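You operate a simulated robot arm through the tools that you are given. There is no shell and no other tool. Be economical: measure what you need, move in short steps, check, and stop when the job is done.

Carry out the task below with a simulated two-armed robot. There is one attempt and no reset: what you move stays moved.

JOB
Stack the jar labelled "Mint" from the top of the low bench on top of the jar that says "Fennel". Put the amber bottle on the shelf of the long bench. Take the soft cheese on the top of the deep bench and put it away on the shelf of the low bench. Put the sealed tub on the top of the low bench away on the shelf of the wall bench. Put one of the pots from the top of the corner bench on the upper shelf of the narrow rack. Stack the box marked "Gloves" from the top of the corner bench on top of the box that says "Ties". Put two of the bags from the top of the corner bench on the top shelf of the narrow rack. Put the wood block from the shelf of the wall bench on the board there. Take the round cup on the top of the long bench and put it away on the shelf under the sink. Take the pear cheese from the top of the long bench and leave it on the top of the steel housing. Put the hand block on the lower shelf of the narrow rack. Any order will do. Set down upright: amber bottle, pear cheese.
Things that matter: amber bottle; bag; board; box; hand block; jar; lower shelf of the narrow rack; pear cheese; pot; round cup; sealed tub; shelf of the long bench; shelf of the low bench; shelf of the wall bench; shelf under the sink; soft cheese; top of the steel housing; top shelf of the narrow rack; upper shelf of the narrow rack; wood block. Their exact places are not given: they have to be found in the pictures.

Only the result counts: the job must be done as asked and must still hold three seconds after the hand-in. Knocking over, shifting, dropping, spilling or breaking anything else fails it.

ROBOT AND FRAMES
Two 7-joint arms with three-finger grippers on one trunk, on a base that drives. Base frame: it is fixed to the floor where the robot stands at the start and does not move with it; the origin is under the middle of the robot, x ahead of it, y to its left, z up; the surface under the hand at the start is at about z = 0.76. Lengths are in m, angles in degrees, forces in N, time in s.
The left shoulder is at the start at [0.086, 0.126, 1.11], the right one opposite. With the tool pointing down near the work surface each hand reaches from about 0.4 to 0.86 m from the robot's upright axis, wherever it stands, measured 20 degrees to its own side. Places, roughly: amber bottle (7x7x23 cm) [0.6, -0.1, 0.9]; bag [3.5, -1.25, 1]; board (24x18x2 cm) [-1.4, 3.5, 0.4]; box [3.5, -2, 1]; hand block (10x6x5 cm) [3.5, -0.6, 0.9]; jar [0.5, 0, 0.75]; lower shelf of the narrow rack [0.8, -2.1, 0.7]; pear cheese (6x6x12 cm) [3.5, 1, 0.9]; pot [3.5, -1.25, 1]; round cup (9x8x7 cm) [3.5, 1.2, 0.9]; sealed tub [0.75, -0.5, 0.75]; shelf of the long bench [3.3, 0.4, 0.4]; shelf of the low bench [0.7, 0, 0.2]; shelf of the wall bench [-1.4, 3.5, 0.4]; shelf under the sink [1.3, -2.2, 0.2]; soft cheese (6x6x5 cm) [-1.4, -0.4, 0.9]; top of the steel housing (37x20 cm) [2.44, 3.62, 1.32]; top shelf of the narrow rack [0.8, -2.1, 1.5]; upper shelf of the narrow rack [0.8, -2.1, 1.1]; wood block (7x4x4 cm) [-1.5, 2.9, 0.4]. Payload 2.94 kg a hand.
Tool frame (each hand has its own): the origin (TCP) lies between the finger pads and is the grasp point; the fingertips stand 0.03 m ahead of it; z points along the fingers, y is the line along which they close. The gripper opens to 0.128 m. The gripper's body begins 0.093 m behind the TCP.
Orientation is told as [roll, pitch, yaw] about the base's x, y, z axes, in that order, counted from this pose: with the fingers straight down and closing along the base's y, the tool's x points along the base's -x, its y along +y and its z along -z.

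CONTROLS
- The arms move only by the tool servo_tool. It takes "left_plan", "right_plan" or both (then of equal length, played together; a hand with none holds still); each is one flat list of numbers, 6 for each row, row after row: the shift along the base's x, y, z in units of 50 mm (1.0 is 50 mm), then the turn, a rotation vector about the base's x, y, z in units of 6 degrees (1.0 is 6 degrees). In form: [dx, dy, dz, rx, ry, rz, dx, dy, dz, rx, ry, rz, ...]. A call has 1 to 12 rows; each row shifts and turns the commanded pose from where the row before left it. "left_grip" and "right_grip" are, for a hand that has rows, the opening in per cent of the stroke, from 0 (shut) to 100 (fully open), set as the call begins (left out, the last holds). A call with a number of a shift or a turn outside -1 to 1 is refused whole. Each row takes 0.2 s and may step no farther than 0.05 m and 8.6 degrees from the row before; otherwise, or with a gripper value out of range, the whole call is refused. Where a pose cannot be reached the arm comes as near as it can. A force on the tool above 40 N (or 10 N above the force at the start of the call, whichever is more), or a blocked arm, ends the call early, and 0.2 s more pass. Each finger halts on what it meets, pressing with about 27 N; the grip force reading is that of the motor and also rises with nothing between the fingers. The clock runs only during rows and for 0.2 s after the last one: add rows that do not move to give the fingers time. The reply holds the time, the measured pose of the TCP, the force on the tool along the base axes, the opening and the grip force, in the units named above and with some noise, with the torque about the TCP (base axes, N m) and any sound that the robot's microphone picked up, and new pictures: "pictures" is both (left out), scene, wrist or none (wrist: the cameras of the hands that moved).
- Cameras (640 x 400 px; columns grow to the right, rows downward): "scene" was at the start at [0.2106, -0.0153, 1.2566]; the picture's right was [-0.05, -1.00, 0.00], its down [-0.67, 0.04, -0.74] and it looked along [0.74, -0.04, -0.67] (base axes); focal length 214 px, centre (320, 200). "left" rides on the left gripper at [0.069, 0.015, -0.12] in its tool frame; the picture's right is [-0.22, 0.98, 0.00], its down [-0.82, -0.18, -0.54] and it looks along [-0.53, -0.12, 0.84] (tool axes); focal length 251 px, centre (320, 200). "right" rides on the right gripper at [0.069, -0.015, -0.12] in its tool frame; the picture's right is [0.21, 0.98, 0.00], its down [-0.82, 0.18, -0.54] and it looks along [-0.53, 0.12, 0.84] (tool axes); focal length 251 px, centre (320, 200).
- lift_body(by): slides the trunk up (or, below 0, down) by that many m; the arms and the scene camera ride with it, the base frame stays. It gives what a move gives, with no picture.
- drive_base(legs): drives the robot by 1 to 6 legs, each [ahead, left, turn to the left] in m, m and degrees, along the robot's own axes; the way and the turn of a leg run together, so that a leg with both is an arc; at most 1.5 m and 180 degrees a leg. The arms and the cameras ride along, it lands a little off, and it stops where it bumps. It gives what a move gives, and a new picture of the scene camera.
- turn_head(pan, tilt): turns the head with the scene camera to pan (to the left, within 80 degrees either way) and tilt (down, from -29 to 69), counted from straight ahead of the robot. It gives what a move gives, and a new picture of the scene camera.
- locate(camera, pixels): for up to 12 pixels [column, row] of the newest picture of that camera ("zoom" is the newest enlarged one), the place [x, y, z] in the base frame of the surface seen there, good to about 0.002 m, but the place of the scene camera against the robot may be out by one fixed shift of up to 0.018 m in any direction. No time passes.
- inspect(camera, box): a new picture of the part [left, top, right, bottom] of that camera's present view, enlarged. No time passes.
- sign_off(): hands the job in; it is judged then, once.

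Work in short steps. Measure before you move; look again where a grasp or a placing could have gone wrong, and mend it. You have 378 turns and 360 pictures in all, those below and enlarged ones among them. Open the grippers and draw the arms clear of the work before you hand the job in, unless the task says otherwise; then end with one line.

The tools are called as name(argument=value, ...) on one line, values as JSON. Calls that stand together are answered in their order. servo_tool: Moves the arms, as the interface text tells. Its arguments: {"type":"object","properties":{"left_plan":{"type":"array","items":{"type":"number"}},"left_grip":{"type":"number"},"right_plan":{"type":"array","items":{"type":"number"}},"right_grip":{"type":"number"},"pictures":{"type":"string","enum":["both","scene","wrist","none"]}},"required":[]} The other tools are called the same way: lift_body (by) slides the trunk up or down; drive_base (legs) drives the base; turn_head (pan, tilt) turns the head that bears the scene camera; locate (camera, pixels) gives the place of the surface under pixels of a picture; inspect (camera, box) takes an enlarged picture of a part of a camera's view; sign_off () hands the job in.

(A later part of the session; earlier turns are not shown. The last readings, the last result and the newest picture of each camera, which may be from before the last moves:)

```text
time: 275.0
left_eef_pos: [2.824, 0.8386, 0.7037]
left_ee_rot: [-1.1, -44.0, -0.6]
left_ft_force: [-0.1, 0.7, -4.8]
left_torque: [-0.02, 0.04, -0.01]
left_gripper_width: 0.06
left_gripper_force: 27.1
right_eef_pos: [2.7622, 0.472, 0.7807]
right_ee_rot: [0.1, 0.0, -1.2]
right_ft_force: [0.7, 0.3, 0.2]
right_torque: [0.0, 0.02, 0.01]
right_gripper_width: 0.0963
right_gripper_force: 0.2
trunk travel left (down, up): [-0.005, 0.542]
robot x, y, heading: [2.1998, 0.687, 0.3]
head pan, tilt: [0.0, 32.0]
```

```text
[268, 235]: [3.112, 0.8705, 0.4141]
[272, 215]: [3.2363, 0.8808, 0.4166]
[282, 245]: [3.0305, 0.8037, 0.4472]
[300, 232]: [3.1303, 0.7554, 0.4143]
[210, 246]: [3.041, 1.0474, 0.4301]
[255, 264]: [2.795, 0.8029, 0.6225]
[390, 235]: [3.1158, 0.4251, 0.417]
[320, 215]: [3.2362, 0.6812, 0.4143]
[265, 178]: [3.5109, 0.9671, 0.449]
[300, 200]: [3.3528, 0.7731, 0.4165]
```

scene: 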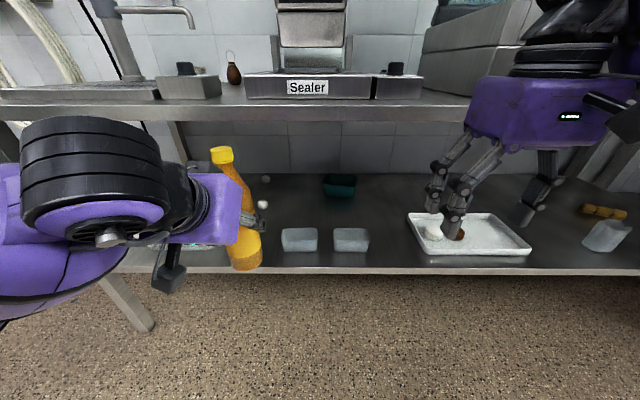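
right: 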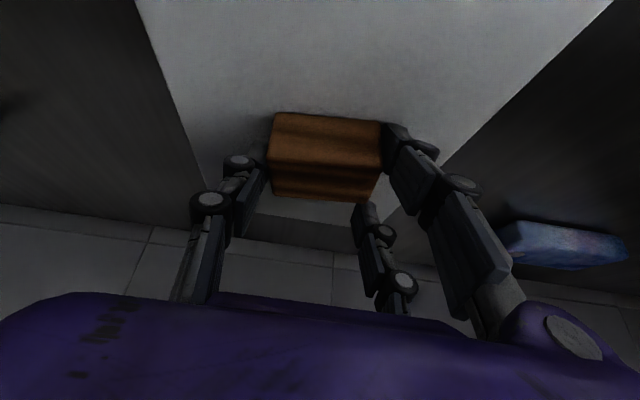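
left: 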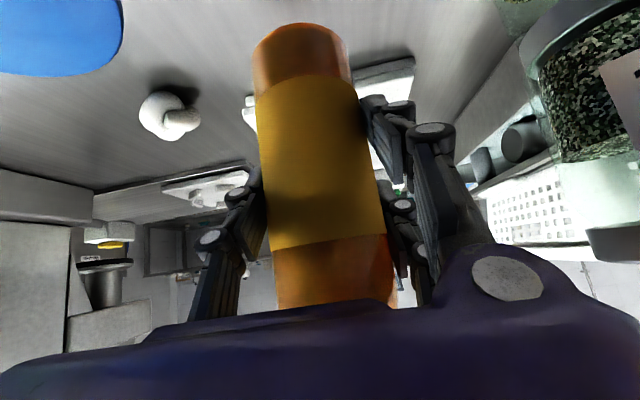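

Place at ≈[3.09,0.915]: lower in front of the shelf, then move in.

servo_tool(left_plan=[0, 0.2, -0.7, 0.1, -0.2, 0.1, 0, 0.3, -0.7, 0.1, 0, 0, 0, 0.3, -0.7, 0, 0, 0, 0, 0.3, -0.7, 0, 0, 0, 0.6, 0.3, 0, 0, 0, 0, 0.9, 0.1, 0, 0, 0, 0, 0.9, 0, 0, 0, 0, 0, 0.9, 0, 0, 0, 0, 0, 0.9, 0, 0, 0, 0, 0, 0.9, 0, 0, 0, 0, 0, 0, 0, 0, 0, 0, 0], pictures="both")

```text
time: 277.4
left_eef_pos: [3.0881, 0.9185, 0.5646]
left_ee_rot: [0.6, -45.1, -1.2]
left_ft_force: [0.6, 0.0, -3.8]
left_torque: [-0.02, 0.04, -0.01]
left_gripper_width: 0.0596
left_gripper_force: 27.1
left hand out of reach, approached as far as the arm can: row 1
right_eef_pos: [2.7629, 0.4715, 0.7813]
right_ee_rot: [0.1, 0.0, -1.1]
right_ft_force: [0.4, 0.3, 0.1]
right_torque: [-0.04, -0.02, 0.02]
right_gripper_width: 0.0961
right_gripper_force: 0.0
trunk travel left (down, up): [-0.005, 0.542]
robot x, y, heading: [2.2024, 0.6897, 0.4]
head pan, tilt: [0.0, 32.0]
```

scene: 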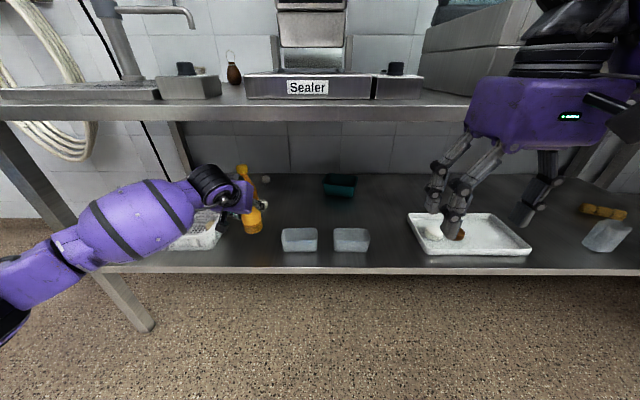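
left: 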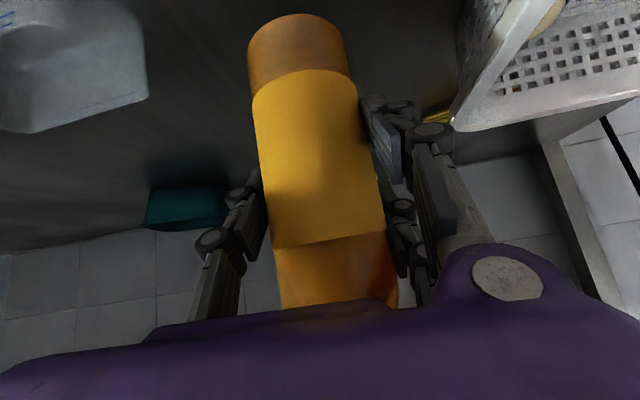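

servo_tool(left_plan=[0, -0.1, -0.5, 0, 0, 0, 0, 0, -0.35, 0, 0, 0, 0, 0, -0.12, 0, 0, 0, 0, 0, -0.06, 0, 0, 0, 0, 0, -0.06, 0, 0, 0, 0, 0, 0, 0, 0, 0], pictures="none")

```text
time: 278.8
left_eef_pos: [3.0899, 0.9148, 0.5103]
left_ee_rot: [0.5, -45.2, -1.2]
left_ft_force: [-0.4, -0.1, 4.9]
left_torque: [0.01, -0.21, -0.04]
left_gripper_width: 0.0597
left_gripper_force: 26.9
right_eef_pos: [2.7609, 0.4707, 0.7816]
right_ee_rot: [0.0, -0.1, -1.1]
right_ft_force: [-0.7, -0.7, -0.6]
right_torque: [-0.01, -0.01, 0.0]
right_gripper_width: 0.0962
right_gripper_force: 0.1
trunk travel left (down, up): [-0.005, 0.542]
robot x, y, heading: [2.1997, 0.6858, 0.4]
head pan, tilt: [0.0, 32.0]
```

servo_tool(left_plan=[0, 0, -0.04, 0, 0, 0, 0, 0, 0, 0, 0, 0], pictures="none")

servo_tool(left_plan=[0, 0, 0, 0, 0, 0, 0, 0, 0, 0, 0, 0, 0, 0, 0, 0, 0, 0, 0, 0, 0, 0, 0, 0], left_grip=75, pictures="wrist")

```text
time: 279.4
left_eef_pos: [3.0883, 0.9155, 0.5109]
left_ee_rot: [0.6, -45.4, -1.2]
left_ft_force: [3.3, -1.8, 14.6]
left_torque: [0.05, -0.69, 0.0]
left_gripper_width: 0.0596
left_gripper_force: 26.6
right_eef_pos: [2.7614, 0.4711, 0.7813]
right_ee_rot: [0.1, -0.1, -1.1]
right_ft_force: [-0.2, 0.5, 0.0]
right_torque: [0.01, -0.03, -0.02]
right_gripper_width: 0.096
right_gripper_force: 0.2
trunk travel left (down, up): [-0.005, 0.542]
robot x, y, heading: [2.203, 0.6861, 0.6]
head pan, tilt: [0.0, 32.0]
```

```text
time: 280.4
left_eef_pos: [3.0889, 0.9145, 0.5071]
left_ee_rot: [0.6, -45.2, -1.2]
left_ft_force: [-0.2, -0.1, 0.9]
left_torque: [-0.02, -0.01, -0.02]
left_gripper_width: 0.0959
left_gripper_force: 0.0
right_eef_pos: [2.762, 0.4709, 0.7797]
right_ee_rot: [0.0, 0.0, -1.0]
right_ft_force: [0.9, 0.3, -0.3]
right_torque: [0.03, -0.05, 0.03]
right_gripper_width: 0.0959
right_gripper_force: 0.0
trunk travel left (down, up): [-0.005, 0.542]
robot x, y, heading: [2.2011, 0.6889, 0.5]
head pan, tilt: [0.0, 32.0]
```

left: 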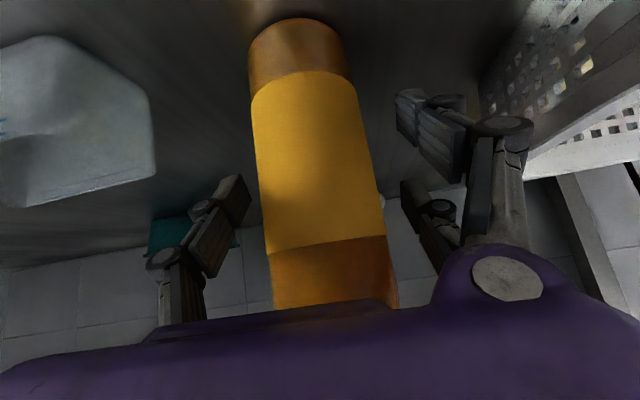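

Bottle stands on the shelf. Pull the left hand straight back.

servo_tool(left_plan=[-0.6, 0, 0.1, 0, 0, 0, -0.9, 0, 0.1, 0, 0, 0, -0.9, 0, 0.1, 0, 0, 0, -0.9, 0, 0.1, 0, 0, 0, -0.9, 0, 0.1, 0, 0, 0, -0.9, 0, 0.1, 0, 0, 0], pictures="none")

lift_body(by=0.38)

turn_head(pan=0, tilt=38)

```text
time: 281.8
left_eef_pos: [2.8312, 0.9144, 0.5365]
left_ee_rot: [0.6, -45.1, -1.1]
left_ft_force: [-0.4, 0.6, -0.1]
left_torque: [-0.02, 0.05, 0.0]
left_gripper_width: 0.096
left_gripper_force: 0.0
right_eef_pos: [2.7625, 0.4712, 0.7802]
right_ee_rot: [0.1, 0.0, -1.1]
right_ft_force: [0.2, -0.8, 0.6]
right_torque: [0.0, 0.01, 0.04]
right_gripper_width: 0.096
right_gripper_force: 0.0
trunk travel left (down, up): [-0.005, 0.542]
robot x, y, heading: [2.2013, 0.6878, 0.5]
head pan, tilt: [0.0, 32.0]
```

```text
time: 285.4
left_eef_pos: [2.8322, 0.9148, 0.9167]
left_ee_rot: [0.6, -45.0, -1.1]
left_ft_force: [0.2, -0.1, 0.7]
left_torque: [0.0, -0.01, 0.04]
left_gripper_width: 0.0959
left_gripper_force: 0.0
right_eef_pos: [2.7613, 0.4715, 1.1609]
right_ee_rot: [0.0, 0.0, -1.0]
right_ft_force: [-0.7, 0.5, 0.5]
right_torque: [0.01, 0.0, -0.03]
right_gripper_width: 0.0959
right_gripper_force: 0.1
trunk travel left (down, up): [-0.385, 0.162]
robot x, y, heading: [2.2, 0.6872, 0.4]
head pan, tilt: [0.0, 32.0]
```

```text
time: 286.1
left_eef_pos: [2.8318, 0.9147, 0.9171]
left_ee_rot: [0.6, -45.1, -1.3]
left_ft_force: [0.0, 1.0, 0.6]
left_torque: [0.06, 0.0, 0.0]
left_gripper_width: 0.0959
left_gripper_force: 0.0
right_eef_pos: [2.7621, 0.471, 1.1613]
right_ee_rot: [0.0, 0.0, -1.1]
right_ft_force: [-0.5, 0.2, 0.0]
right_torque: [0.01, 0.0, -0.02]
right_gripper_width: 0.096
right_gripper_force: 0.0
trunk travel left (down, up): [-0.385, 0.162]
robot x, y, heading: [2.2012, 0.6898, 0.2]
head pan, tilt: [0.0, 38.0]
```

scene: 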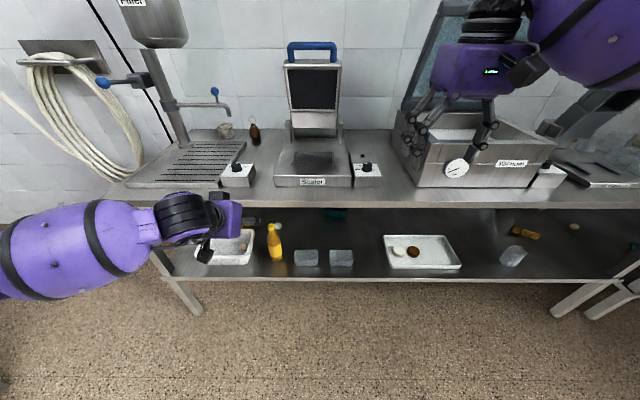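

inspect(camera="scene", box=[150, 90, 310, 200])

locate(camera="scene", pixels=[[255, 138], [254, 145], [226, 134], [226, 124], [215, 108], [200, 105], [237, 165], [175, 125], [285, 140], [240, 140], [222, 139], [318, 180]])

```text
3.64 times, centred on (230, 145) of scene
```

zoom: 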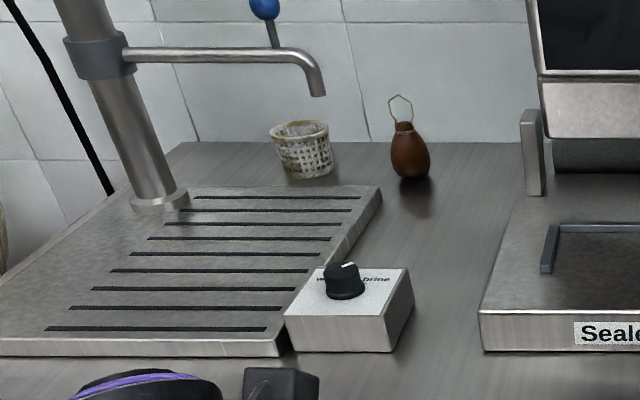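

```text
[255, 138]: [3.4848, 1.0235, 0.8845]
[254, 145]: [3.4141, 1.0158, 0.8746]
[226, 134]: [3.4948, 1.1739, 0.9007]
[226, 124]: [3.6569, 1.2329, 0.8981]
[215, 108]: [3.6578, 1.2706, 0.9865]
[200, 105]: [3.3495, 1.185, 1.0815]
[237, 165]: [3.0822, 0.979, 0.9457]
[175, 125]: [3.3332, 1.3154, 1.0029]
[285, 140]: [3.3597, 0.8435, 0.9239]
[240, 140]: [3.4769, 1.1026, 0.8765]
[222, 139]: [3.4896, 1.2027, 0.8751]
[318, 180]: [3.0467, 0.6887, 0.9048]
```

Raise and aim the left hand (yaw +20°, lean 55°), tuck the right hand, then drive closer.

servo_tool(left_plan=[-0.2, 0, 0.9, 0, 0, 0.83, -0.2, 0, 0.9, 0, 0, 0.83, 0, 0, 0.9, 0, 0, 0.83, 0, 0, 0.9, 0, 0, 0.83, 0, 0, 0.4, 0.28, -0.79, 0, 0, 0, 0, 0.28, -0.79, 0], right_plan=[-0.5, -0.3, 0.4, 0, 0, 0, -0.5, -0.3, 0.4, 0, 0, 0, 0, 0, 0.4, 0, 0, 0, 0, 0, 0, 0, 0, 0, 0, 0, 0, 0, 0, 0, 0, 0, 0, 0, 0, 0], pictures="none")

drive_base(legs=[[0.35, 0.06, 0]])

```text
time: 287.5
left_eef_pos: [2.8117, 0.9138, 1.1177]
left_ee_rot: [0.7, -55.2, 18.5]
left_ft_force: [-0.1, 0.1, 0.1]
left_torque: [-0.02, -0.01, -0.02]
left_gripper_width: 0.0961
left_gripper_force: 0.0
right_eef_pos: [2.7123, 0.4408, 1.2219]
right_ee_rot: [0.1, 0.0, -1.1]
right_ft_force: [0.1, 0.2, -0.8]
right_torque: [0.0, -0.02, -0.03]
right_gripper_width: 0.0962
right_gripper_force: 0.0
trunk travel left (down, up): [-0.385, 0.162]
robot x, y, heading: [2.2, 0.6886, 0.4]
head pan, tilt: [0.0, 38.0]
```

```text
time: 289.8
left_eef_pos: [3.1617, 0.9695, 1.1165]
left_ee_rot: [0.9, -55.1, 18.1]
left_ft_force: [0.2, 0.2, -1.9]
left_torque: [-0.01, 0.0, -0.01]
left_gripper_width: 0.0961
left_gripper_force: 0.0
right_eef_pos: [3.0577, 0.4964, 1.222]
right_ee_rot: [0.1, 0.0, -1.5]
right_ft_force: [-0.3, 0.0, 1.2]
right_torque: [0.02, -0.01, 0.01]
right_gripper_width: 0.0959
right_gripper_force: 0.1
trunk travel left (down, up): [-0.385, 0.162]
robot x, y, heading: [2.5496, 0.7485, 0.1]
head pan, tilt: [0.0, 38.0]
```

scene: 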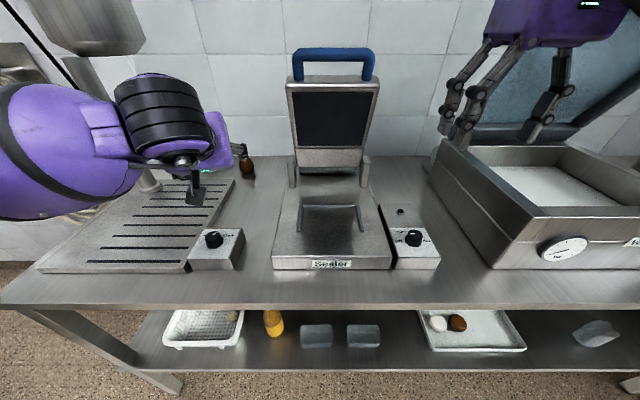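

servo_tool(left_plan=[0.8, 0, -0.3, 0, 0, 0, 0.8, 0, -0.3, 0, 0, 0, 0.6, 0.1, -0.3, 0, 0, 0, 0, 0, 0, 0, 0, 0], pictures="wrist")

```text
time: 290.8
left_eef_pos: [3.2716, 0.975, 1.0747]
left_ee_rot: [0.7, -55.2, 18.0]
left_ft_force: [-0.6, -0.1, 0.2]
left_torque: [-0.02, 0.02, -0.04]
left_gripper_width: 0.096
left_gripper_force: 0.0
right_eef_pos: [3.0568, 0.4963, 1.221]
right_ee_rot: [0.0, -0.1, -1.6]
right_ft_force: [-0.3, -0.7, -0.9]
right_torque: [0.03, -0.02, -0.01]
right_gripper_width: 0.0961
right_gripper_force: 0.1
trunk travel left (down, up): [-0.385, 0.162]
robot x, y, heading: [2.5502, 0.7479, 0.3]
head pan, tilt: [0.0, 38.0]
```

left: 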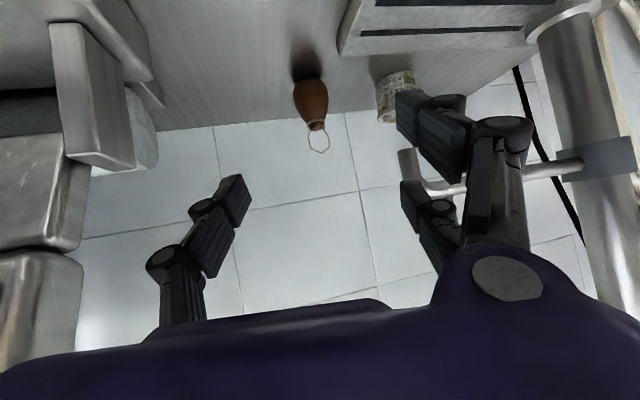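

locate(camera="left", pixels=[[311, 95], [297, 92], [326, 92], [308, 112], [317, 124], [405, 158], [408, 178], [445, 188], [393, 95], [318, 148]])

```text
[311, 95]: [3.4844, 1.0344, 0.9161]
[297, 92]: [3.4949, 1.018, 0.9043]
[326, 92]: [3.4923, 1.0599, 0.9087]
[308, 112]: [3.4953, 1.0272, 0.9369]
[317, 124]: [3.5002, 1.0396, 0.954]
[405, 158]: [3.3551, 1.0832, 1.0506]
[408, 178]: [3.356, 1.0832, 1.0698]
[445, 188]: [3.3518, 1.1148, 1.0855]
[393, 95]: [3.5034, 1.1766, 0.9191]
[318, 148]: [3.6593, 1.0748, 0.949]
```

Pear cheese centre ≈[3.508,1.040]. Advance along the tool axis.

servo_tool(left_plan=[0.78, 0.18, -0.5, 0, 0, 0, 0.78, 0.18, -0.5, 0, 0, 0, 0.78, 0.2, -0.52, 0, 0, 0, 0.78, 0.22, -0.52, 0, 0, 0, 0.78, 0.26, -0.54, 0, 0, 0, 0.78, 0.26, -0.54, 0, 0, 0, 0, 0, 0, 0, 0, 0], left_grip=68, pictures="both")

```text
time: 292.4
left_eef_pos: [3.5028, 1.0381, 0.9212]
left_ee_rot: [0.8, -55.6, 18.0]
left_ft_force: [-2.2, 1.1, 20.3]
left_torque: [0.97, 0.43, 0.13]
left_gripper_width: 0.0947
left_gripper_force: 4.2
right_eef_pos: [3.0557, 0.4972, 1.2236]
right_ee_rot: [0.2, -0.2, -1.5]
right_ft_force: [-0.8, 0.5, 0.0]
right_torque: [-0.02, -0.01, 0.03]
right_gripper_width: 0.0959
right_gripper_force: 0.1
trunk travel left (down, up): [-0.385, 0.162]
robot x, y, heading: [2.5474, 0.7488, -0.3]
head pan, tilt: [0.0, 38.0]
```

scene: 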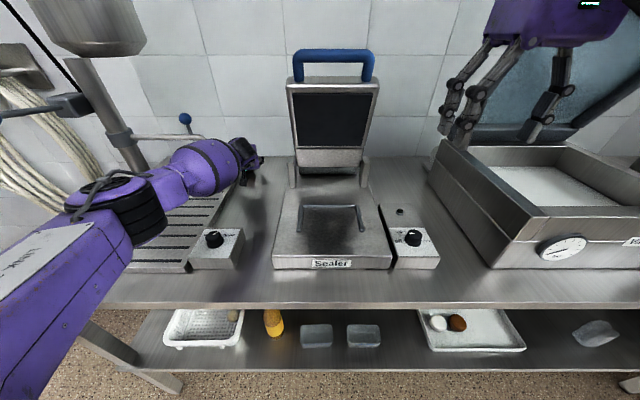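
left: 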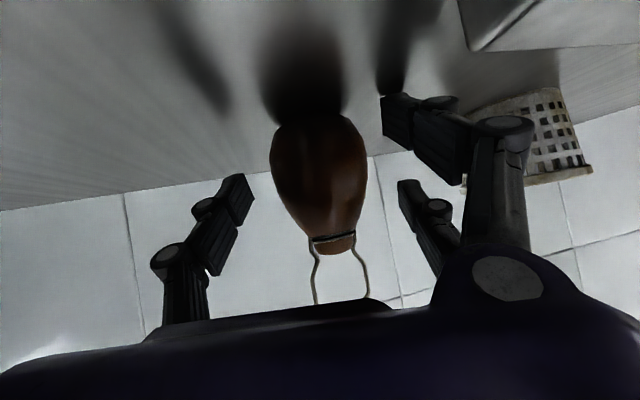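

A fingertip presses the bench; raise 1.2 cm and close gently.

servo_tool(left_plan=[0, 0, 0.24, 0, 0, 0, 0, 0, 0, 0, 0, 0], pictures="none")

servo_tool(left_plan=[0, 0, 0, 0, 0, 0, 0, 0, 0, 0, 0, 0, 0, 0, 0, 0, 0, 0, 0, 0, 0, 0, 0, 0], left_grip=0, pictures="wrist")

```text
time: 293.0
left_eef_pos: [3.5036, 1.0376, 0.9261]
left_ee_rot: [0.8, -55.1, 18.1]
left_ft_force: [0.0, 0.1, -0.8]
left_torque: [0.01, 0.01, -0.02]
left_gripper_width: 0.0871
left_gripper_force: 0.0
right_eef_pos: [3.0573, 0.4968, 1.2202]
right_ee_rot: [0.1, 0.1, -1.5]
right_ft_force: [0.0, -0.3, 0.6]
right_torque: [-0.01, -0.01, 0.0]
right_gripper_width: 0.0957
right_gripper_force: 0.1
trunk travel left (down, up): [-0.385, 0.162]
robot x, y, heading: [2.5452, 0.7466, 0.0]
head pan, tilt: [0.0, 38.0]
```

```text
time: 294.0
left_eef_pos: [3.5045, 1.0375, 0.9279]
left_ee_rot: [0.8, -55.1, 18.1]
left_ft_force: [-0.3, 0.4, -1.1]
left_torque: [0.01, 0.03, 0.01]
left_gripper_width: 0.0521
left_gripper_force: 27.1
right_eef_pos: [3.0589, 0.4986, 1.2196]
right_ee_rot: [0.3, 0.0, -1.5]
right_ft_force: [-0.2, 0.0, -0.1]
right_torque: [0.01, -0.03, 0.0]
right_gripper_width: 0.0959
right_gripper_force: 0.1
trunk travel left (down, up): [-0.385, 0.162]
robot x, y, heading: [2.5484, 0.7433, 0.0]
head pan, tilt: [0.0, 38.0]
```

left: 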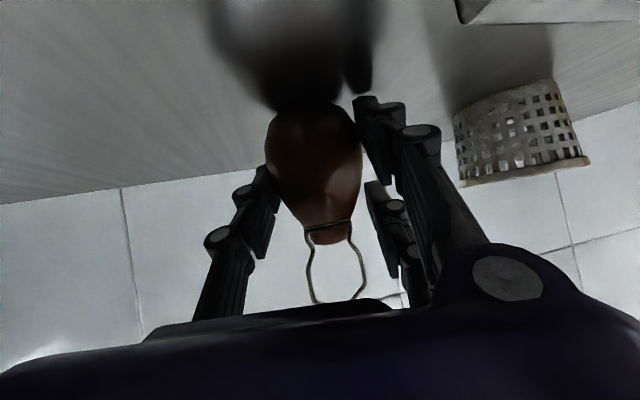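

servo_tool(left_plan=[0, 0, 0.1, 0, 0, 0, 0, 0, 0.2, 0, 0, 0, 0, 0, 0.3, 0, 0, 0, 0, 0, 0.3, 0, 0, 0, -0.2, -0.1, 0.3, 0, 0, 0, -0.3, -0.1, 0.3, 0, 0, 0, 0, 0, 0, 0, 0, 0], pictures="wrist")

```text
time: 295.6
left_eef_pos: [3.4799, 1.0288, 1.0031]
left_ee_rot: [0.9, -55.1, 17.9]
left_ft_force: [0.1, -0.4, -2.1]
left_torque: [0.0, 0.03, 0.02]
left_gripper_width: 0.0522
left_gripper_force: 27.3
right_eef_pos: [3.0584, 0.4972, 1.2207]
right_ee_rot: [0.1, -0.1, -1.5]
right_ft_force: [0.1, 0.9, -0.6]
right_torque: [0.04, 0.01, -0.02]
right_gripper_width: 0.096
right_gripper_force: 0.0
trunk travel left (down, up): [-0.385, 0.162]
robot x, y, heading: [2.5499, 0.7457, 0.1]
head pan, tilt: [0.0, 38.0]
```

left: 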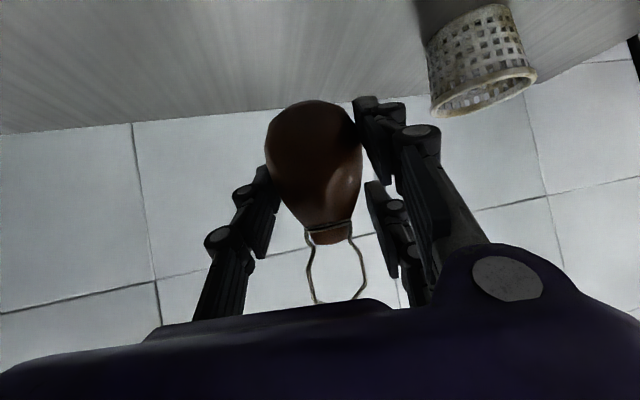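

Held. Retrace the approach path away from the spout, then back off the base.

servo_tool(left_plan=[-0.6, -0.5, 0.2, 0, 0, 0, -0.7, -0.4, 0.4, 0, 0, 0, -0.78, -0.25, 0.5, 0, 0, 0, -0.78, -0.2, 0.5, 0, 0, 0, -0.78, -0.2, 0.5, 0, 0, 0], pictures="none")

drive_base(legs=[[-0.6, 0, 0], [0, 0, 90]])

```text
time: 296.8
left_eef_pos: [3.2961, 0.951, 1.1094]
left_ee_rot: [0.8, -55.1, 18.0]
left_ft_force: [-0.3, -0.1, -1.7]
left_torque: [0.02, -0.03, 0.0]
left_gripper_width: 0.0518
left_gripper_force: 26.8
right_eef_pos: [3.0574, 0.4977, 1.2206]
right_ee_rot: [0.1, -0.2, -1.6]
right_ft_force: [-0.4, -0.6, -0.2]
right_torque: [0.01, -0.07, -0.02]
right_gripper_width: 0.0957
right_gripper_force: 0.0
trunk travel left (down, up): [-0.385, 0.162]
robot x, y, heading: [2.5452, 0.7471, 0.1]
head pan, tilt: [0.0, 38.0]
```

```text
time: 304.0
left_eef_pos: [1.7277, 1.4876, 1.1065]
left_ee_rot: [0.7, -55.2, 109.5]
left_ft_force: [-0.2, 0.0, -1.4]
left_torque: [0.0, 0.01, 0.02]
left_gripper_width: 0.052
left_gripper_force: 26.9
right_eef_pos: [2.1884, 1.2597, 1.2219]
right_ee_rot: [0.1, 0.1, 89.9]
right_ft_force: [-0.9, 0.9, -1.4]
right_torque: [-0.01, -0.01, -0.01]
right_gripper_width: 0.0963
right_gripper_force: 0.0
trunk travel left (down, up): [-0.385, 0.162]
robot x, y, heading: [1.9518, 0.7429, 91.4]
head pan, tilt: [0.0, 38.0]
```

scene: 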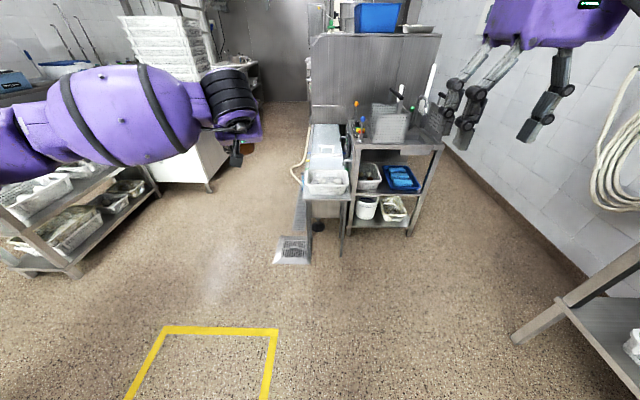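

locate(camera="scene", pixels=[[375, 70], [320, 45], [435, 45], [378, 20], [418, 28], [345, 30], [400, 140], [325, 150], [290, 250], [440, 150], [230, 110], [412, 225]])

turn_head(pan=-15, tilt=12)

```text
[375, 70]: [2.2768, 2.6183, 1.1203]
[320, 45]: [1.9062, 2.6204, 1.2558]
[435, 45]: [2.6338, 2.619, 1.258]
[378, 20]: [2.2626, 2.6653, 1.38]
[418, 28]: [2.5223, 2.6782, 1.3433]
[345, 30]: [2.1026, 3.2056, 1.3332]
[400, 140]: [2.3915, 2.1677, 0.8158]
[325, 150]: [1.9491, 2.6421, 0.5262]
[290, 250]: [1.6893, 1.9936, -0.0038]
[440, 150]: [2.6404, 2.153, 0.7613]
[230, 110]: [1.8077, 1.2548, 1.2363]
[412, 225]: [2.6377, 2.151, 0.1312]
```

```text
time: 304.9
left_eef_pos: [1.7271, 1.4887, 1.1075]
left_ee_rot: [0.8, -55.2, 109.6]
left_ft_force: [-0.1, -0.4, -0.8]
left_torque: [-0.01, -0.01, -0.01]
left_gripper_width: 0.052
left_gripper_force: 26.8
right_eef_pos: [2.1874, 1.2606, 1.221]
right_ee_rot: [0.1, 0.0, 90.0]
right_ft_force: [0.8, 0.4, 0.2]
right_torque: [-0.03, -0.04, -0.02]
right_gripper_width: 0.0963
right_gripper_force: 0.1
trunk travel left (down, up): [-0.385, 0.162]
robot x, y, heading: [1.9508, 0.7435, 91.5]
head pan, tilt: [-15.0, 12.0]
```

scene: 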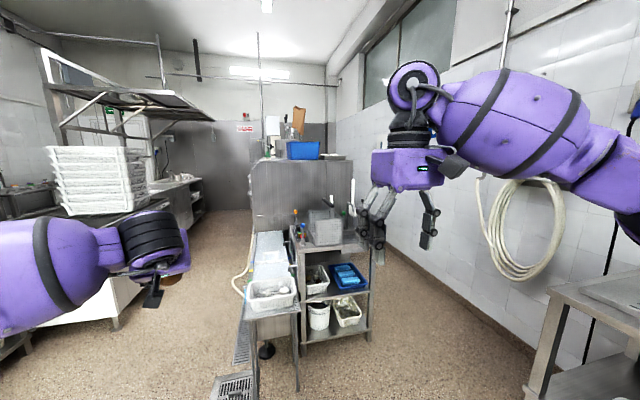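

The housing seems to be behind the steel partition (y≈2.62). The right-hand aisle (x≈2.7–3.6) looks passable. Retract the left hand and move up to look.

servo_tool(left_plan=[0.1, -0.8, 0.5, 0, 0, 0, 0.1, -0.8, 0.5, 0, 0, 0, 0.1, -0.8, 0.5, 0, 0, 0, 0.1, -0.8, 0.5, 0, 0, 0], pictures="none")

lift_body(by=0.15)

drive_base(legs=[[0.93, 0, -1.5], [0, -0.75, 0]])

```text
time: 305.9
left_eef_pos: [1.7497, 1.3229, 1.2061]
left_ee_rot: [0.9, -55.2, 109.4]
left_ft_force: [-0.3, -0.3, -1.2]
left_torque: [-0.01, 0.01, 0.0]
left_gripper_width: 0.0517
left_gripper_force: 26.7
right_eef_pos: [2.1878, 1.2582, 1.2219]
right_ee_rot: [0.0, -0.1, 89.9]
right_ft_force: [0.2, -0.6, 0.1]
right_torque: [0.07, 0.01, 0.03]
right_gripper_width: 0.0958
right_gripper_force: 0.0
trunk travel left (down, up): [-0.385, 0.162]
robot x, y, heading: [1.9478, 0.7464, 91.4]
head pan, tilt: [-15.0, 12.0]
```

```text
time: 307.7
left_eef_pos: [1.7463, 1.3292, 1.3565]
left_ee_rot: [1.0, -55.0, 109.3]
left_ft_force: [0.4, 0.3, -1.9]
left_torque: [0.03, -0.02, 0.01]
left_gripper_width: 0.0515
left_gripper_force: 27.2
right_eef_pos: [2.1868, 1.2614, 1.3695]
right_ee_rot: [0.0, 0.2, 89.9]
right_ft_force: [-0.1, -0.6, -0.6]
right_torque: [-0.02, 0.0, 0.0]
right_gripper_width: 0.0957
right_gripper_force: 0.0
trunk travel left (down, up): [-0.535, 0.012]
robot x, y, heading: [1.9537, 0.7467, 91.3]
head pan, tilt: [-15.0, 12.0]
```

```text
time: 319.2
left_eef_pos: [2.5163, 2.2519, 1.3574]
left_ee_rot: [0.7, -55.2, 108.0]
left_ft_force: [0.1, -1.0, -1.9]
left_torque: [0.0, 0.01, 0.02]
left_gripper_width: 0.051
left_gripper_force: 26.9
right_eef_pos: [2.9528, 2.1714, 1.3701]
right_ee_rot: [0.1, 0.0, 88.4]
right_ft_force: [-0.1, -0.1, 0.2]
right_torque: [0.0, -0.02, 0.01]
right_gripper_width: 0.0959
right_gripper_force: 0.0
trunk travel left (down, up): [-0.535, 0.012]
robot x, y, heading: [2.7037, 1.6613, 90.0]
head pan, tilt: [-15.0, 12.0]
```

scene: 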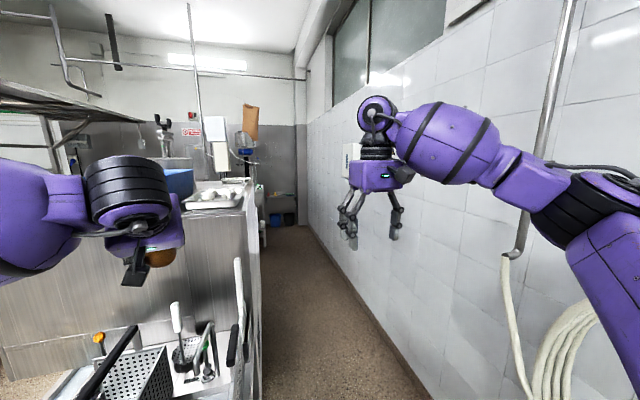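

locate(camera="scene", pixels=[[253, 200], [262, 300], [215, 195], [235, 180], [345, 260], [380, 320], [220, 150], [185, 182], [280, 220], [250, 140], [165, 150]])

inspect(camera="scene", box=[130, 90, 330, 240])

```text
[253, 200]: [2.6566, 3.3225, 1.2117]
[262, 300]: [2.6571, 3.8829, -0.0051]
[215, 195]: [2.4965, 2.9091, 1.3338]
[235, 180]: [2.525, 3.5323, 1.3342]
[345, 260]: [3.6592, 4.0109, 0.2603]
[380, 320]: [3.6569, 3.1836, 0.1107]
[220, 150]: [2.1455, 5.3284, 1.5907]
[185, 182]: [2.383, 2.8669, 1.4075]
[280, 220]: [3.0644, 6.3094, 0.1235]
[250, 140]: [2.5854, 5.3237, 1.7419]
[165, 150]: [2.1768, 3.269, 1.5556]
```

```text
2.67 times, centred on (230, 165) of scene
```

zoom: 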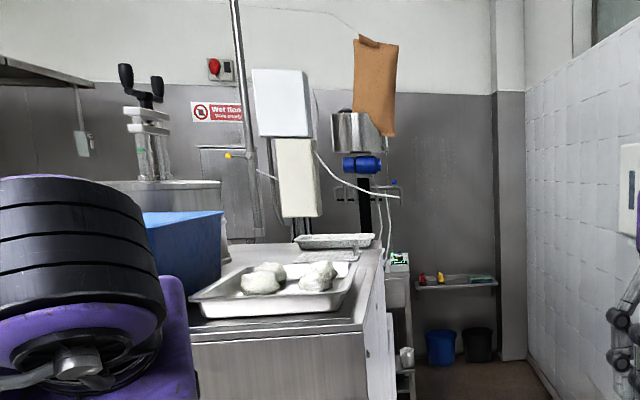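

locate(camera="scene", pixels=[[600, 200], [560, 200], [635, 240], [100, 190], [20, 200]])

servo_tool(right_plan=[-0.8, 0, 0, 0, 0, 0, -0.8, 0, 0, 0, 0, 0, -0.8, 0, 0, 0, 0, 0], pictures="none")

drive_base(legs=[[0, -0.4, 0], [1.4, 0, 0]])

```text
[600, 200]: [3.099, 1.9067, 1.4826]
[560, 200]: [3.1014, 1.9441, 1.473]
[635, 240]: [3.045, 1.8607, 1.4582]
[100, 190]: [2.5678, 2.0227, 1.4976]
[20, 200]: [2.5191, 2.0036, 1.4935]
```

```text
time: 320.0
left_eef_pos: [2.5152, 2.2526, 1.357]
left_ee_rot: [0.9, -55.1, 108.0]
left_ft_force: [-0.1, -0.4, -0.9]
left_torque: [0.01, -0.01, -0.02]
left_gripper_width: 0.0512
left_gripper_force: 26.9
right_eef_pos: [2.8345, 2.177, 1.3719]
right_ee_rot: [0.0, 0.0, 88.4]
right_ft_force: [-0.3, 0.1, -0.3]
right_torque: [0.01, 0.0, 0.01]
right_gripper_width: 0.0959
right_gripper_force: 0.0
trunk travel left (down, up): [-0.535, 0.012]
robot x, y, heading: [2.7076, 1.6668, 90.0]
head pan, tilt: [-15.0, 12.0]
```

```text
time: 322.0
left_eef_pos: [2.6507, 2.2549, 1.3577]
left_ee_rot: [1.1, -55.2, 107.3]
left_ft_force: [1.3, -0.5, -0.7]
left_torque: [0.01, 0.05, 0.08]
left_gripper_width: 0.0513
left_gripper_force: 27.0
right_eef_pos: [2.9711, 2.1755, 1.3718]
right_ee_rot: [0.1, -0.1, 88.0]
right_ft_force: [1.2, -0.3, 0.4]
right_torque: [-0.01, 0.11, -0.02]
right_gripper_width: 0.0961
right_gripper_force: 0.1
trunk travel left (down, up): [-0.535, 0.012]
robot x, y, heading: [2.8303, 1.6642, 89.1]
head pan, tilt: [-15.0, 12.0]
stopped in leg 1: the robot was blocked; the commanded pose is now the measured one
```

scene: 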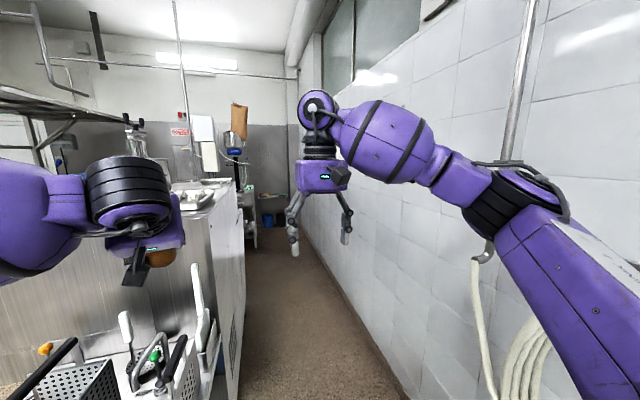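

Blocked by the bench end; move forward 9 cm and strafe again.

drive_base(legs=[[0.09, 0.02, 0.9], [0, -0.3, 0]])

```text
time: 326.0
left_eef_pos: [2.9239, 2.3442, 1.3558]
left_ee_rot: [0.8, -55.0, 108.3]
left_ft_force: [-0.9, -0.3, -2.4]
left_torque: [-0.02, -0.01, 0.01]
left_gripper_width: 0.0512
left_gripper_force: 27.1
right_eef_pos: [3.2448, 2.2689, 1.3733]
right_ee_rot: [0.0, 0.1, 88.6]
right_ft_force: [0.4, -0.7, -0.5]
right_torque: [0.01, 0.0, 0.01]
right_gripper_width: 0.0958
right_gripper_force: 0.0
trunk travel left (down, up): [-0.535, 0.012]
robot x, y, heading: [3.1135, 1.7526, 90.0]
head pan, tilt: [-15.0, 12.0]
```

scene: 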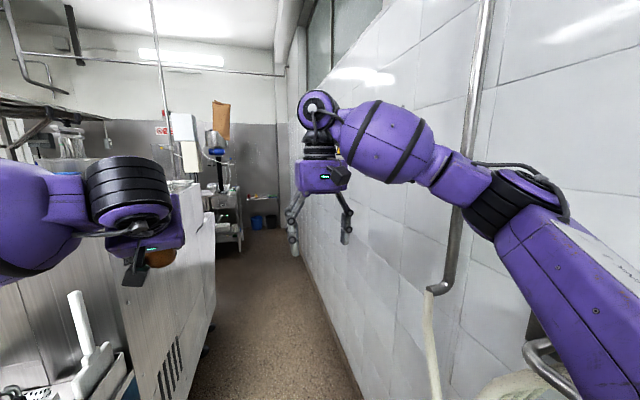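

drive_base(legs=[[1.2, 0.03, 0]])

turn_head(pan=50, tilt=15)

```text
time: 332.1
left_eef_pos: [2.8938, 3.5406, 1.3574]
left_ee_rot: [0.7, -55.1, 108.1]
left_ft_force: [0.2, -0.4, -1.3]
left_torque: [-0.03, 0.01, 0.0]
left_gripper_width: 0.0509
left_gripper_force: 26.6
right_eef_pos: [3.2134, 3.4656, 1.3726]
right_ee_rot: [0.0, 0.0, 88.7]
right_ft_force: [-1.1, -0.5, -0.3]
right_torque: [0.03, 0.01, 0.06]
right_gripper_width: 0.0956
right_gripper_force: 0.1
trunk travel left (down, up): [-0.535, 0.012]
robot x, y, heading: [3.0819, 2.9552, 90.0]
head pan, tilt: [-15.0, 12.0]
```

scene: 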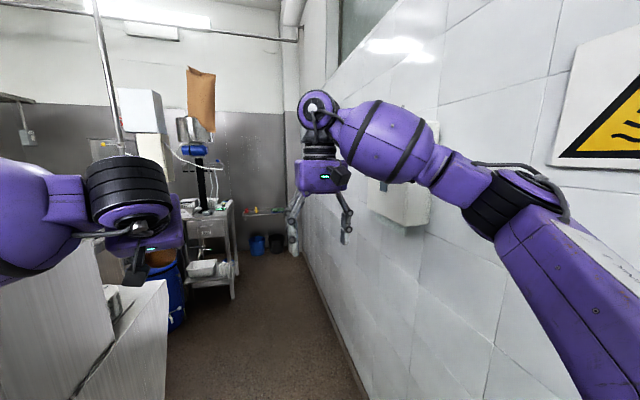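

```text
time: 333.4
left_eef_pos: [2.8911, 3.5416, 1.3574]
left_ee_rot: [0.9, -55.0, 108.1]
left_ft_force: [0.4, 0.3, -1.5]
left_torque: [-0.05, 0.0, 0.0]
left_gripper_width: 0.0511
left_gripper_force: 26.9
right_eef_pos: [3.2123, 3.4667, 1.3728]
right_ee_rot: [0.1, 0.0, 88.6]
right_ft_force: [-0.1, 0.0, 0.4]
right_torque: [0.01, 0.01, -0.01]
right_gripper_width: 0.0958
right_gripper_force: 0.1
trunk travel left (down, up): [-0.535, 0.012]
robot x, y, heading: [3.0805, 2.9498, 90.1]
head pan, tilt: [50.0, 15.0]
```

scene: 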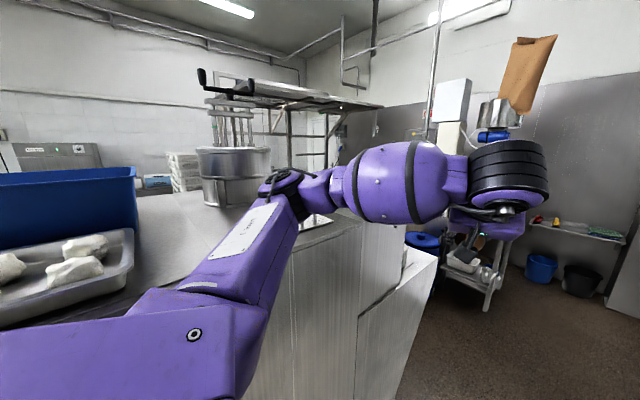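

inspect(camera="scene", box=[130, 130, 450, 330])

locate(camera="scene", pixels=[[315, 225], [325, 235], [180, 240], [330, 218], [355, 225], [410, 260], [235, 190], [350, 250], [320, 245], [280, 260]])

```text
2.00 times, centred on (290, 230) of scene
```

zoom: 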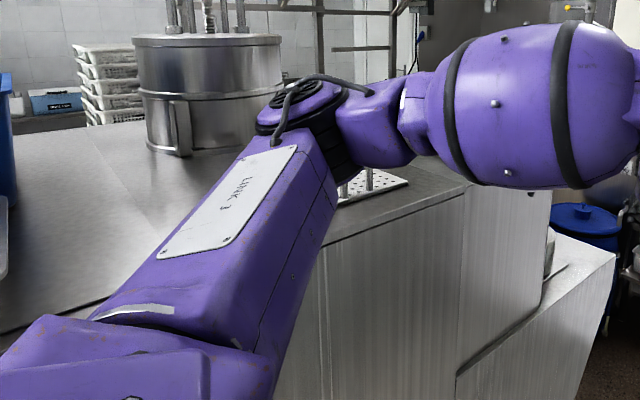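

```text
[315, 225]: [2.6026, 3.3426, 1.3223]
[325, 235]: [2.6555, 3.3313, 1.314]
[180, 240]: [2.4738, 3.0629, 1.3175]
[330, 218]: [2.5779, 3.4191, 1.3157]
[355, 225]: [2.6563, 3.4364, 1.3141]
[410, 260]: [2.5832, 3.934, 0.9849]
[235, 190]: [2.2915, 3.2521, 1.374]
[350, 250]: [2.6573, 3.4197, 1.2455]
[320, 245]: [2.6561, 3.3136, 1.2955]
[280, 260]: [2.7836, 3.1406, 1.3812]
```

Raise both hands, advance to y≈3.12 and turn 45° left toward the housing's far end.

servo_tool(left_plan=[0, 0, 0.9, 0, 0, 0, 0, 0, 0.9, 0, 0, 0, 0, 0, 0.9, 0, 0, 0, 0, 0, 0.5, 0, 0, 0], right_plan=[0, 0, 0.9, 0, 0, 0, 0, 0, 0.9, 0, 0, 0, 0, 0, 0.9, 0, 0, 0, 0, 0, 0, 0, 0, 0], pictures="none")

turn_head(pan=0, tilt=30)

drive_base(legs=[[0.17, -0.02, 0], [0, 0, 45]])

```text
time: 334.4
left_eef_pos: [2.8938, 3.5391, 1.5177]
left_ee_rot: [1.1, -55.1, 108.1]
left_ft_force: [0.5, -0.7, -1.6]
left_torque: [-0.04, -0.03, 0.03]
left_gripper_width: 0.0509
left_gripper_force: 27.1
right_eef_pos: [3.2123, 3.4646, 1.5051]
right_ee_rot: [0.1, -0.1, 88.6]
right_ft_force: [1.0, 0.4, 0.6]
right_torque: [0.01, 0.03, 0.01]
right_gripper_width: 0.0961
right_gripper_force: 0.0
trunk travel left (down, up): [-0.535, 0.012]
robot x, y, heading: [3.079, 2.9561, 90.5]
head pan, tilt: [50.0, 15.0]
```

```text
time: 335.6
left_eef_pos: [2.8931, 3.5398, 1.5181]
left_ee_rot: [0.9, -55.0, 108.2]
left_ft_force: [0.0, 0.0, -2.5]
left_torque: [0.0, 0.0, 0.01]
left_gripper_width: 0.0509
left_gripper_force: 26.8
right_eef_pos: [3.2118, 3.4648, 1.5032]
right_ee_rot: [0.1, -0.1, 88.6]
right_ft_force: [0.0, 0.5, 0.1]
right_torque: [-0.03, 0.01, 0.01]
right_gripper_width: 0.0961
right_gripper_force: 0.1
trunk travel left (down, up): [-0.535, 0.012]
robot x, y, heading: [3.0834, 2.9576, 90.2]
head pan, tilt: [0.0, 30.0]
```

scene: 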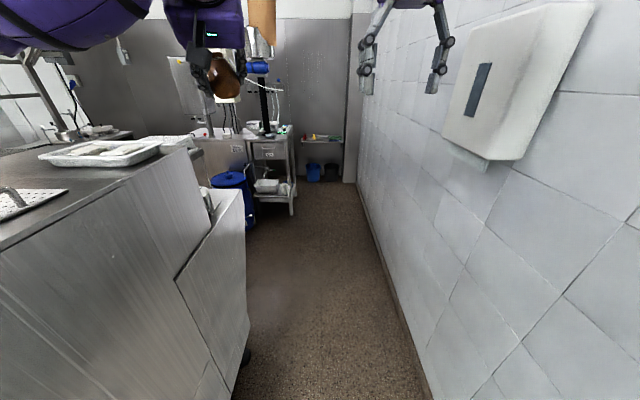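

```text
time: 339.2
left_eef_pos: [2.5531, 3.4104, 1.5177]
left_ee_rot: [1.0, -55.0, 153.0]
left_ft_force: [0.1, -0.6, -0.4]
left_torque: [-0.02, -0.03, -0.04]
left_gripper_width: 0.0506
left_gripper_force: 26.9
right_eef_pos: [2.8316, 3.5823, 1.5038]
right_ee_rot: [0.1, -0.1, 133.5]
right_ft_force: [0.2, 0.3, -0.2]
right_torque: [-0.06, -0.01, -0.03]
right_gripper_width: 0.0962
right_gripper_force: 0.1
trunk travel left (down, up): [-0.535, 0.012]
robot x, y, heading: [3.0983, 3.1277, 135.1]
head pan, tilt: [0.0, 30.0]
```

scene: 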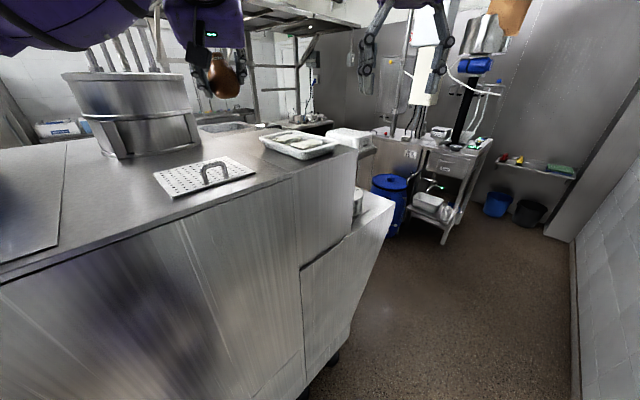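

locate(camera="scene", pixels=[[300, 145], [262, 152], [335, 150], [250, 165], [275, 175], [225, 128], [240, 140], [200, 178], [345, 160], [290, 180], [310, 132], [210, 140]])

inspect(camera="scene", box=[130, 90, 390, 250])

```text
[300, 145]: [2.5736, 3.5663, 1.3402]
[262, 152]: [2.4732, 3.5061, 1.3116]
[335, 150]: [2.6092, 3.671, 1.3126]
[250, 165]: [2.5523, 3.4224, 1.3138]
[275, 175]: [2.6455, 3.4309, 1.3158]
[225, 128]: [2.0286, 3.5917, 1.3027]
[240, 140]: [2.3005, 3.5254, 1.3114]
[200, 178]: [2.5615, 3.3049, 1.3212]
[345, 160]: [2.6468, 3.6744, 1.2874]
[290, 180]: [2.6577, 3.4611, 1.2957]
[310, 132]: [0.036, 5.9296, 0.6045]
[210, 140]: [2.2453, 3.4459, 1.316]
```

```text
2.46 times, centred on (260, 170) of scene
```

zoom: 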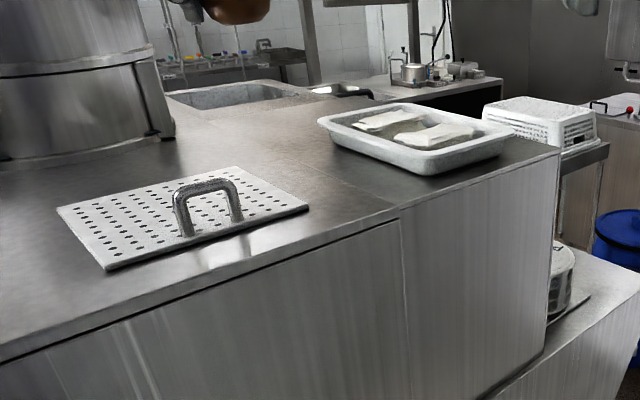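

locate(camera="scene", pixels=[[260, 139], [294, 133], [303, 161], [338, 144], [250, 135], [232, 133], [255, 128]])

```text
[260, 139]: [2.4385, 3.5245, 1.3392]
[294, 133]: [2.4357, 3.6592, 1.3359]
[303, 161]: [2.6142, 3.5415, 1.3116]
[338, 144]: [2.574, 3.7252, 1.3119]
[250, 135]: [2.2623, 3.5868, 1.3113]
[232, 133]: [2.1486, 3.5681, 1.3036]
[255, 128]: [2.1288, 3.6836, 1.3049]
```

Free part of the housing top is x 2.26–2.43, y 3.52–3.72. Move the pear over [2.345,3.61].

servo_tool(left_plan=[-0.69, 0.667, -0.1, 0, 0, 0, -0.69, 0.667, -0.2, 0, 0, 0, -0.69, 0.667, -0.2, 0, 0, 0, -0.69, 0.667, -0.2, 0, 0, 0, -0.69, 0.667, -0.3, 0, 0, 0, -0.69, 0.667, -0.3, 0, 0, 0, 0, 0, 0, 0, 0, 0], pictures="both")

```text
refused: row 5 steps farther than a row can; nothing moved
```

servo_tool(left_plan=[-0.59, 0.57, -0.1, 0, 0, 0, -0.59, 0.57, -0.2, 0, 0, 0, -0.59, 0.57, -0.2, 0, 0, 0, -0.59, 0.57, -0.2, 0, 0, 0, -0.59, 0.57, -0.2, 0, 0, 0, -0.59, 0.57, -0.2, 0, 0, 0, -0.59, 0.57, -0.2, 0, 0, 0, 0, 0, 0, 0, 0, 0], pictures="both")

```text
time: 341.0
left_eef_pos: [2.3478, 3.6063, 1.4532]
left_ee_rot: [0.9, -55.2, 153.0]
left_ft_force: [-0.3, -0.5, -1.5]
left_torque: [0.05, -0.04, -0.02]
left_gripper_width: 0.0509
left_gripper_force: 27.0
right_eef_pos: [2.8321, 3.5819, 1.5055]
right_ee_rot: [0.1, -0.1, 133.5]
right_ft_force: [0.8, 0.4, 0.8]
right_torque: [0.05, 0.0, -0.01]
right_gripper_width: 0.0957
right_gripper_force: 0.0
trunk travel left (down, up): [-0.535, 0.012]
robot x, y, heading: [3.1031, 3.1272, 134.8]
head pan, tilt: [0.0, 30.0]
```

scene: 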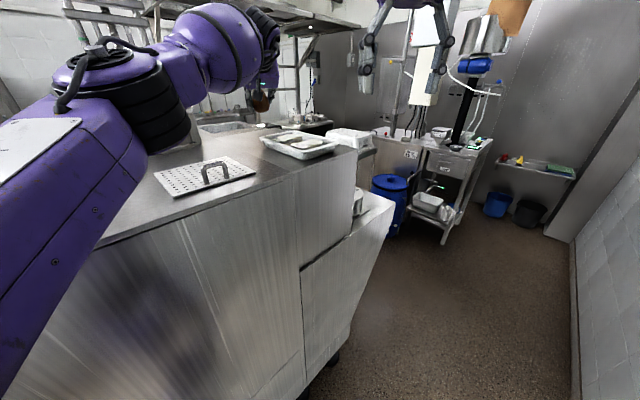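
left: 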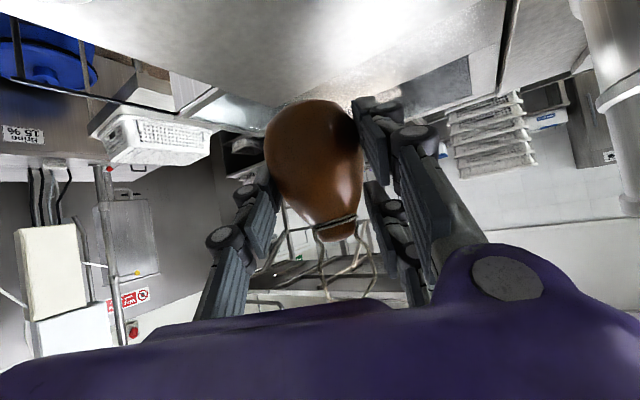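

Check that the elbow is clear of the pot, and the wrist view of the spot.

locate(camera="scene", pixels=[[150, 120], [185, 130], [100, 80], [190, 145], [195, 60], [120, 55]])

locate(camera="left", pixels=[[240, 60], [300, 70], [400, 75], [330, 95], [480, 60], [430, 90], [500, 70], [240, 100]])

```text
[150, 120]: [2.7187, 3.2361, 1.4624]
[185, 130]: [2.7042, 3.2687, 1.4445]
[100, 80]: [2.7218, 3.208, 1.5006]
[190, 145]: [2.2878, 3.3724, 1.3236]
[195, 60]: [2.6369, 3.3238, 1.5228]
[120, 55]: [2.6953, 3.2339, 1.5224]
```

```text
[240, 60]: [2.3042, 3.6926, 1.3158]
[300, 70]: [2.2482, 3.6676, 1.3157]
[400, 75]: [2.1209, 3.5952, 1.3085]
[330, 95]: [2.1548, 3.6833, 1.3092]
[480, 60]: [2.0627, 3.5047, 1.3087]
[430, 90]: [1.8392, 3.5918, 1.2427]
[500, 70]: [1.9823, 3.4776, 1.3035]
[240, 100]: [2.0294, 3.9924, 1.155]
```

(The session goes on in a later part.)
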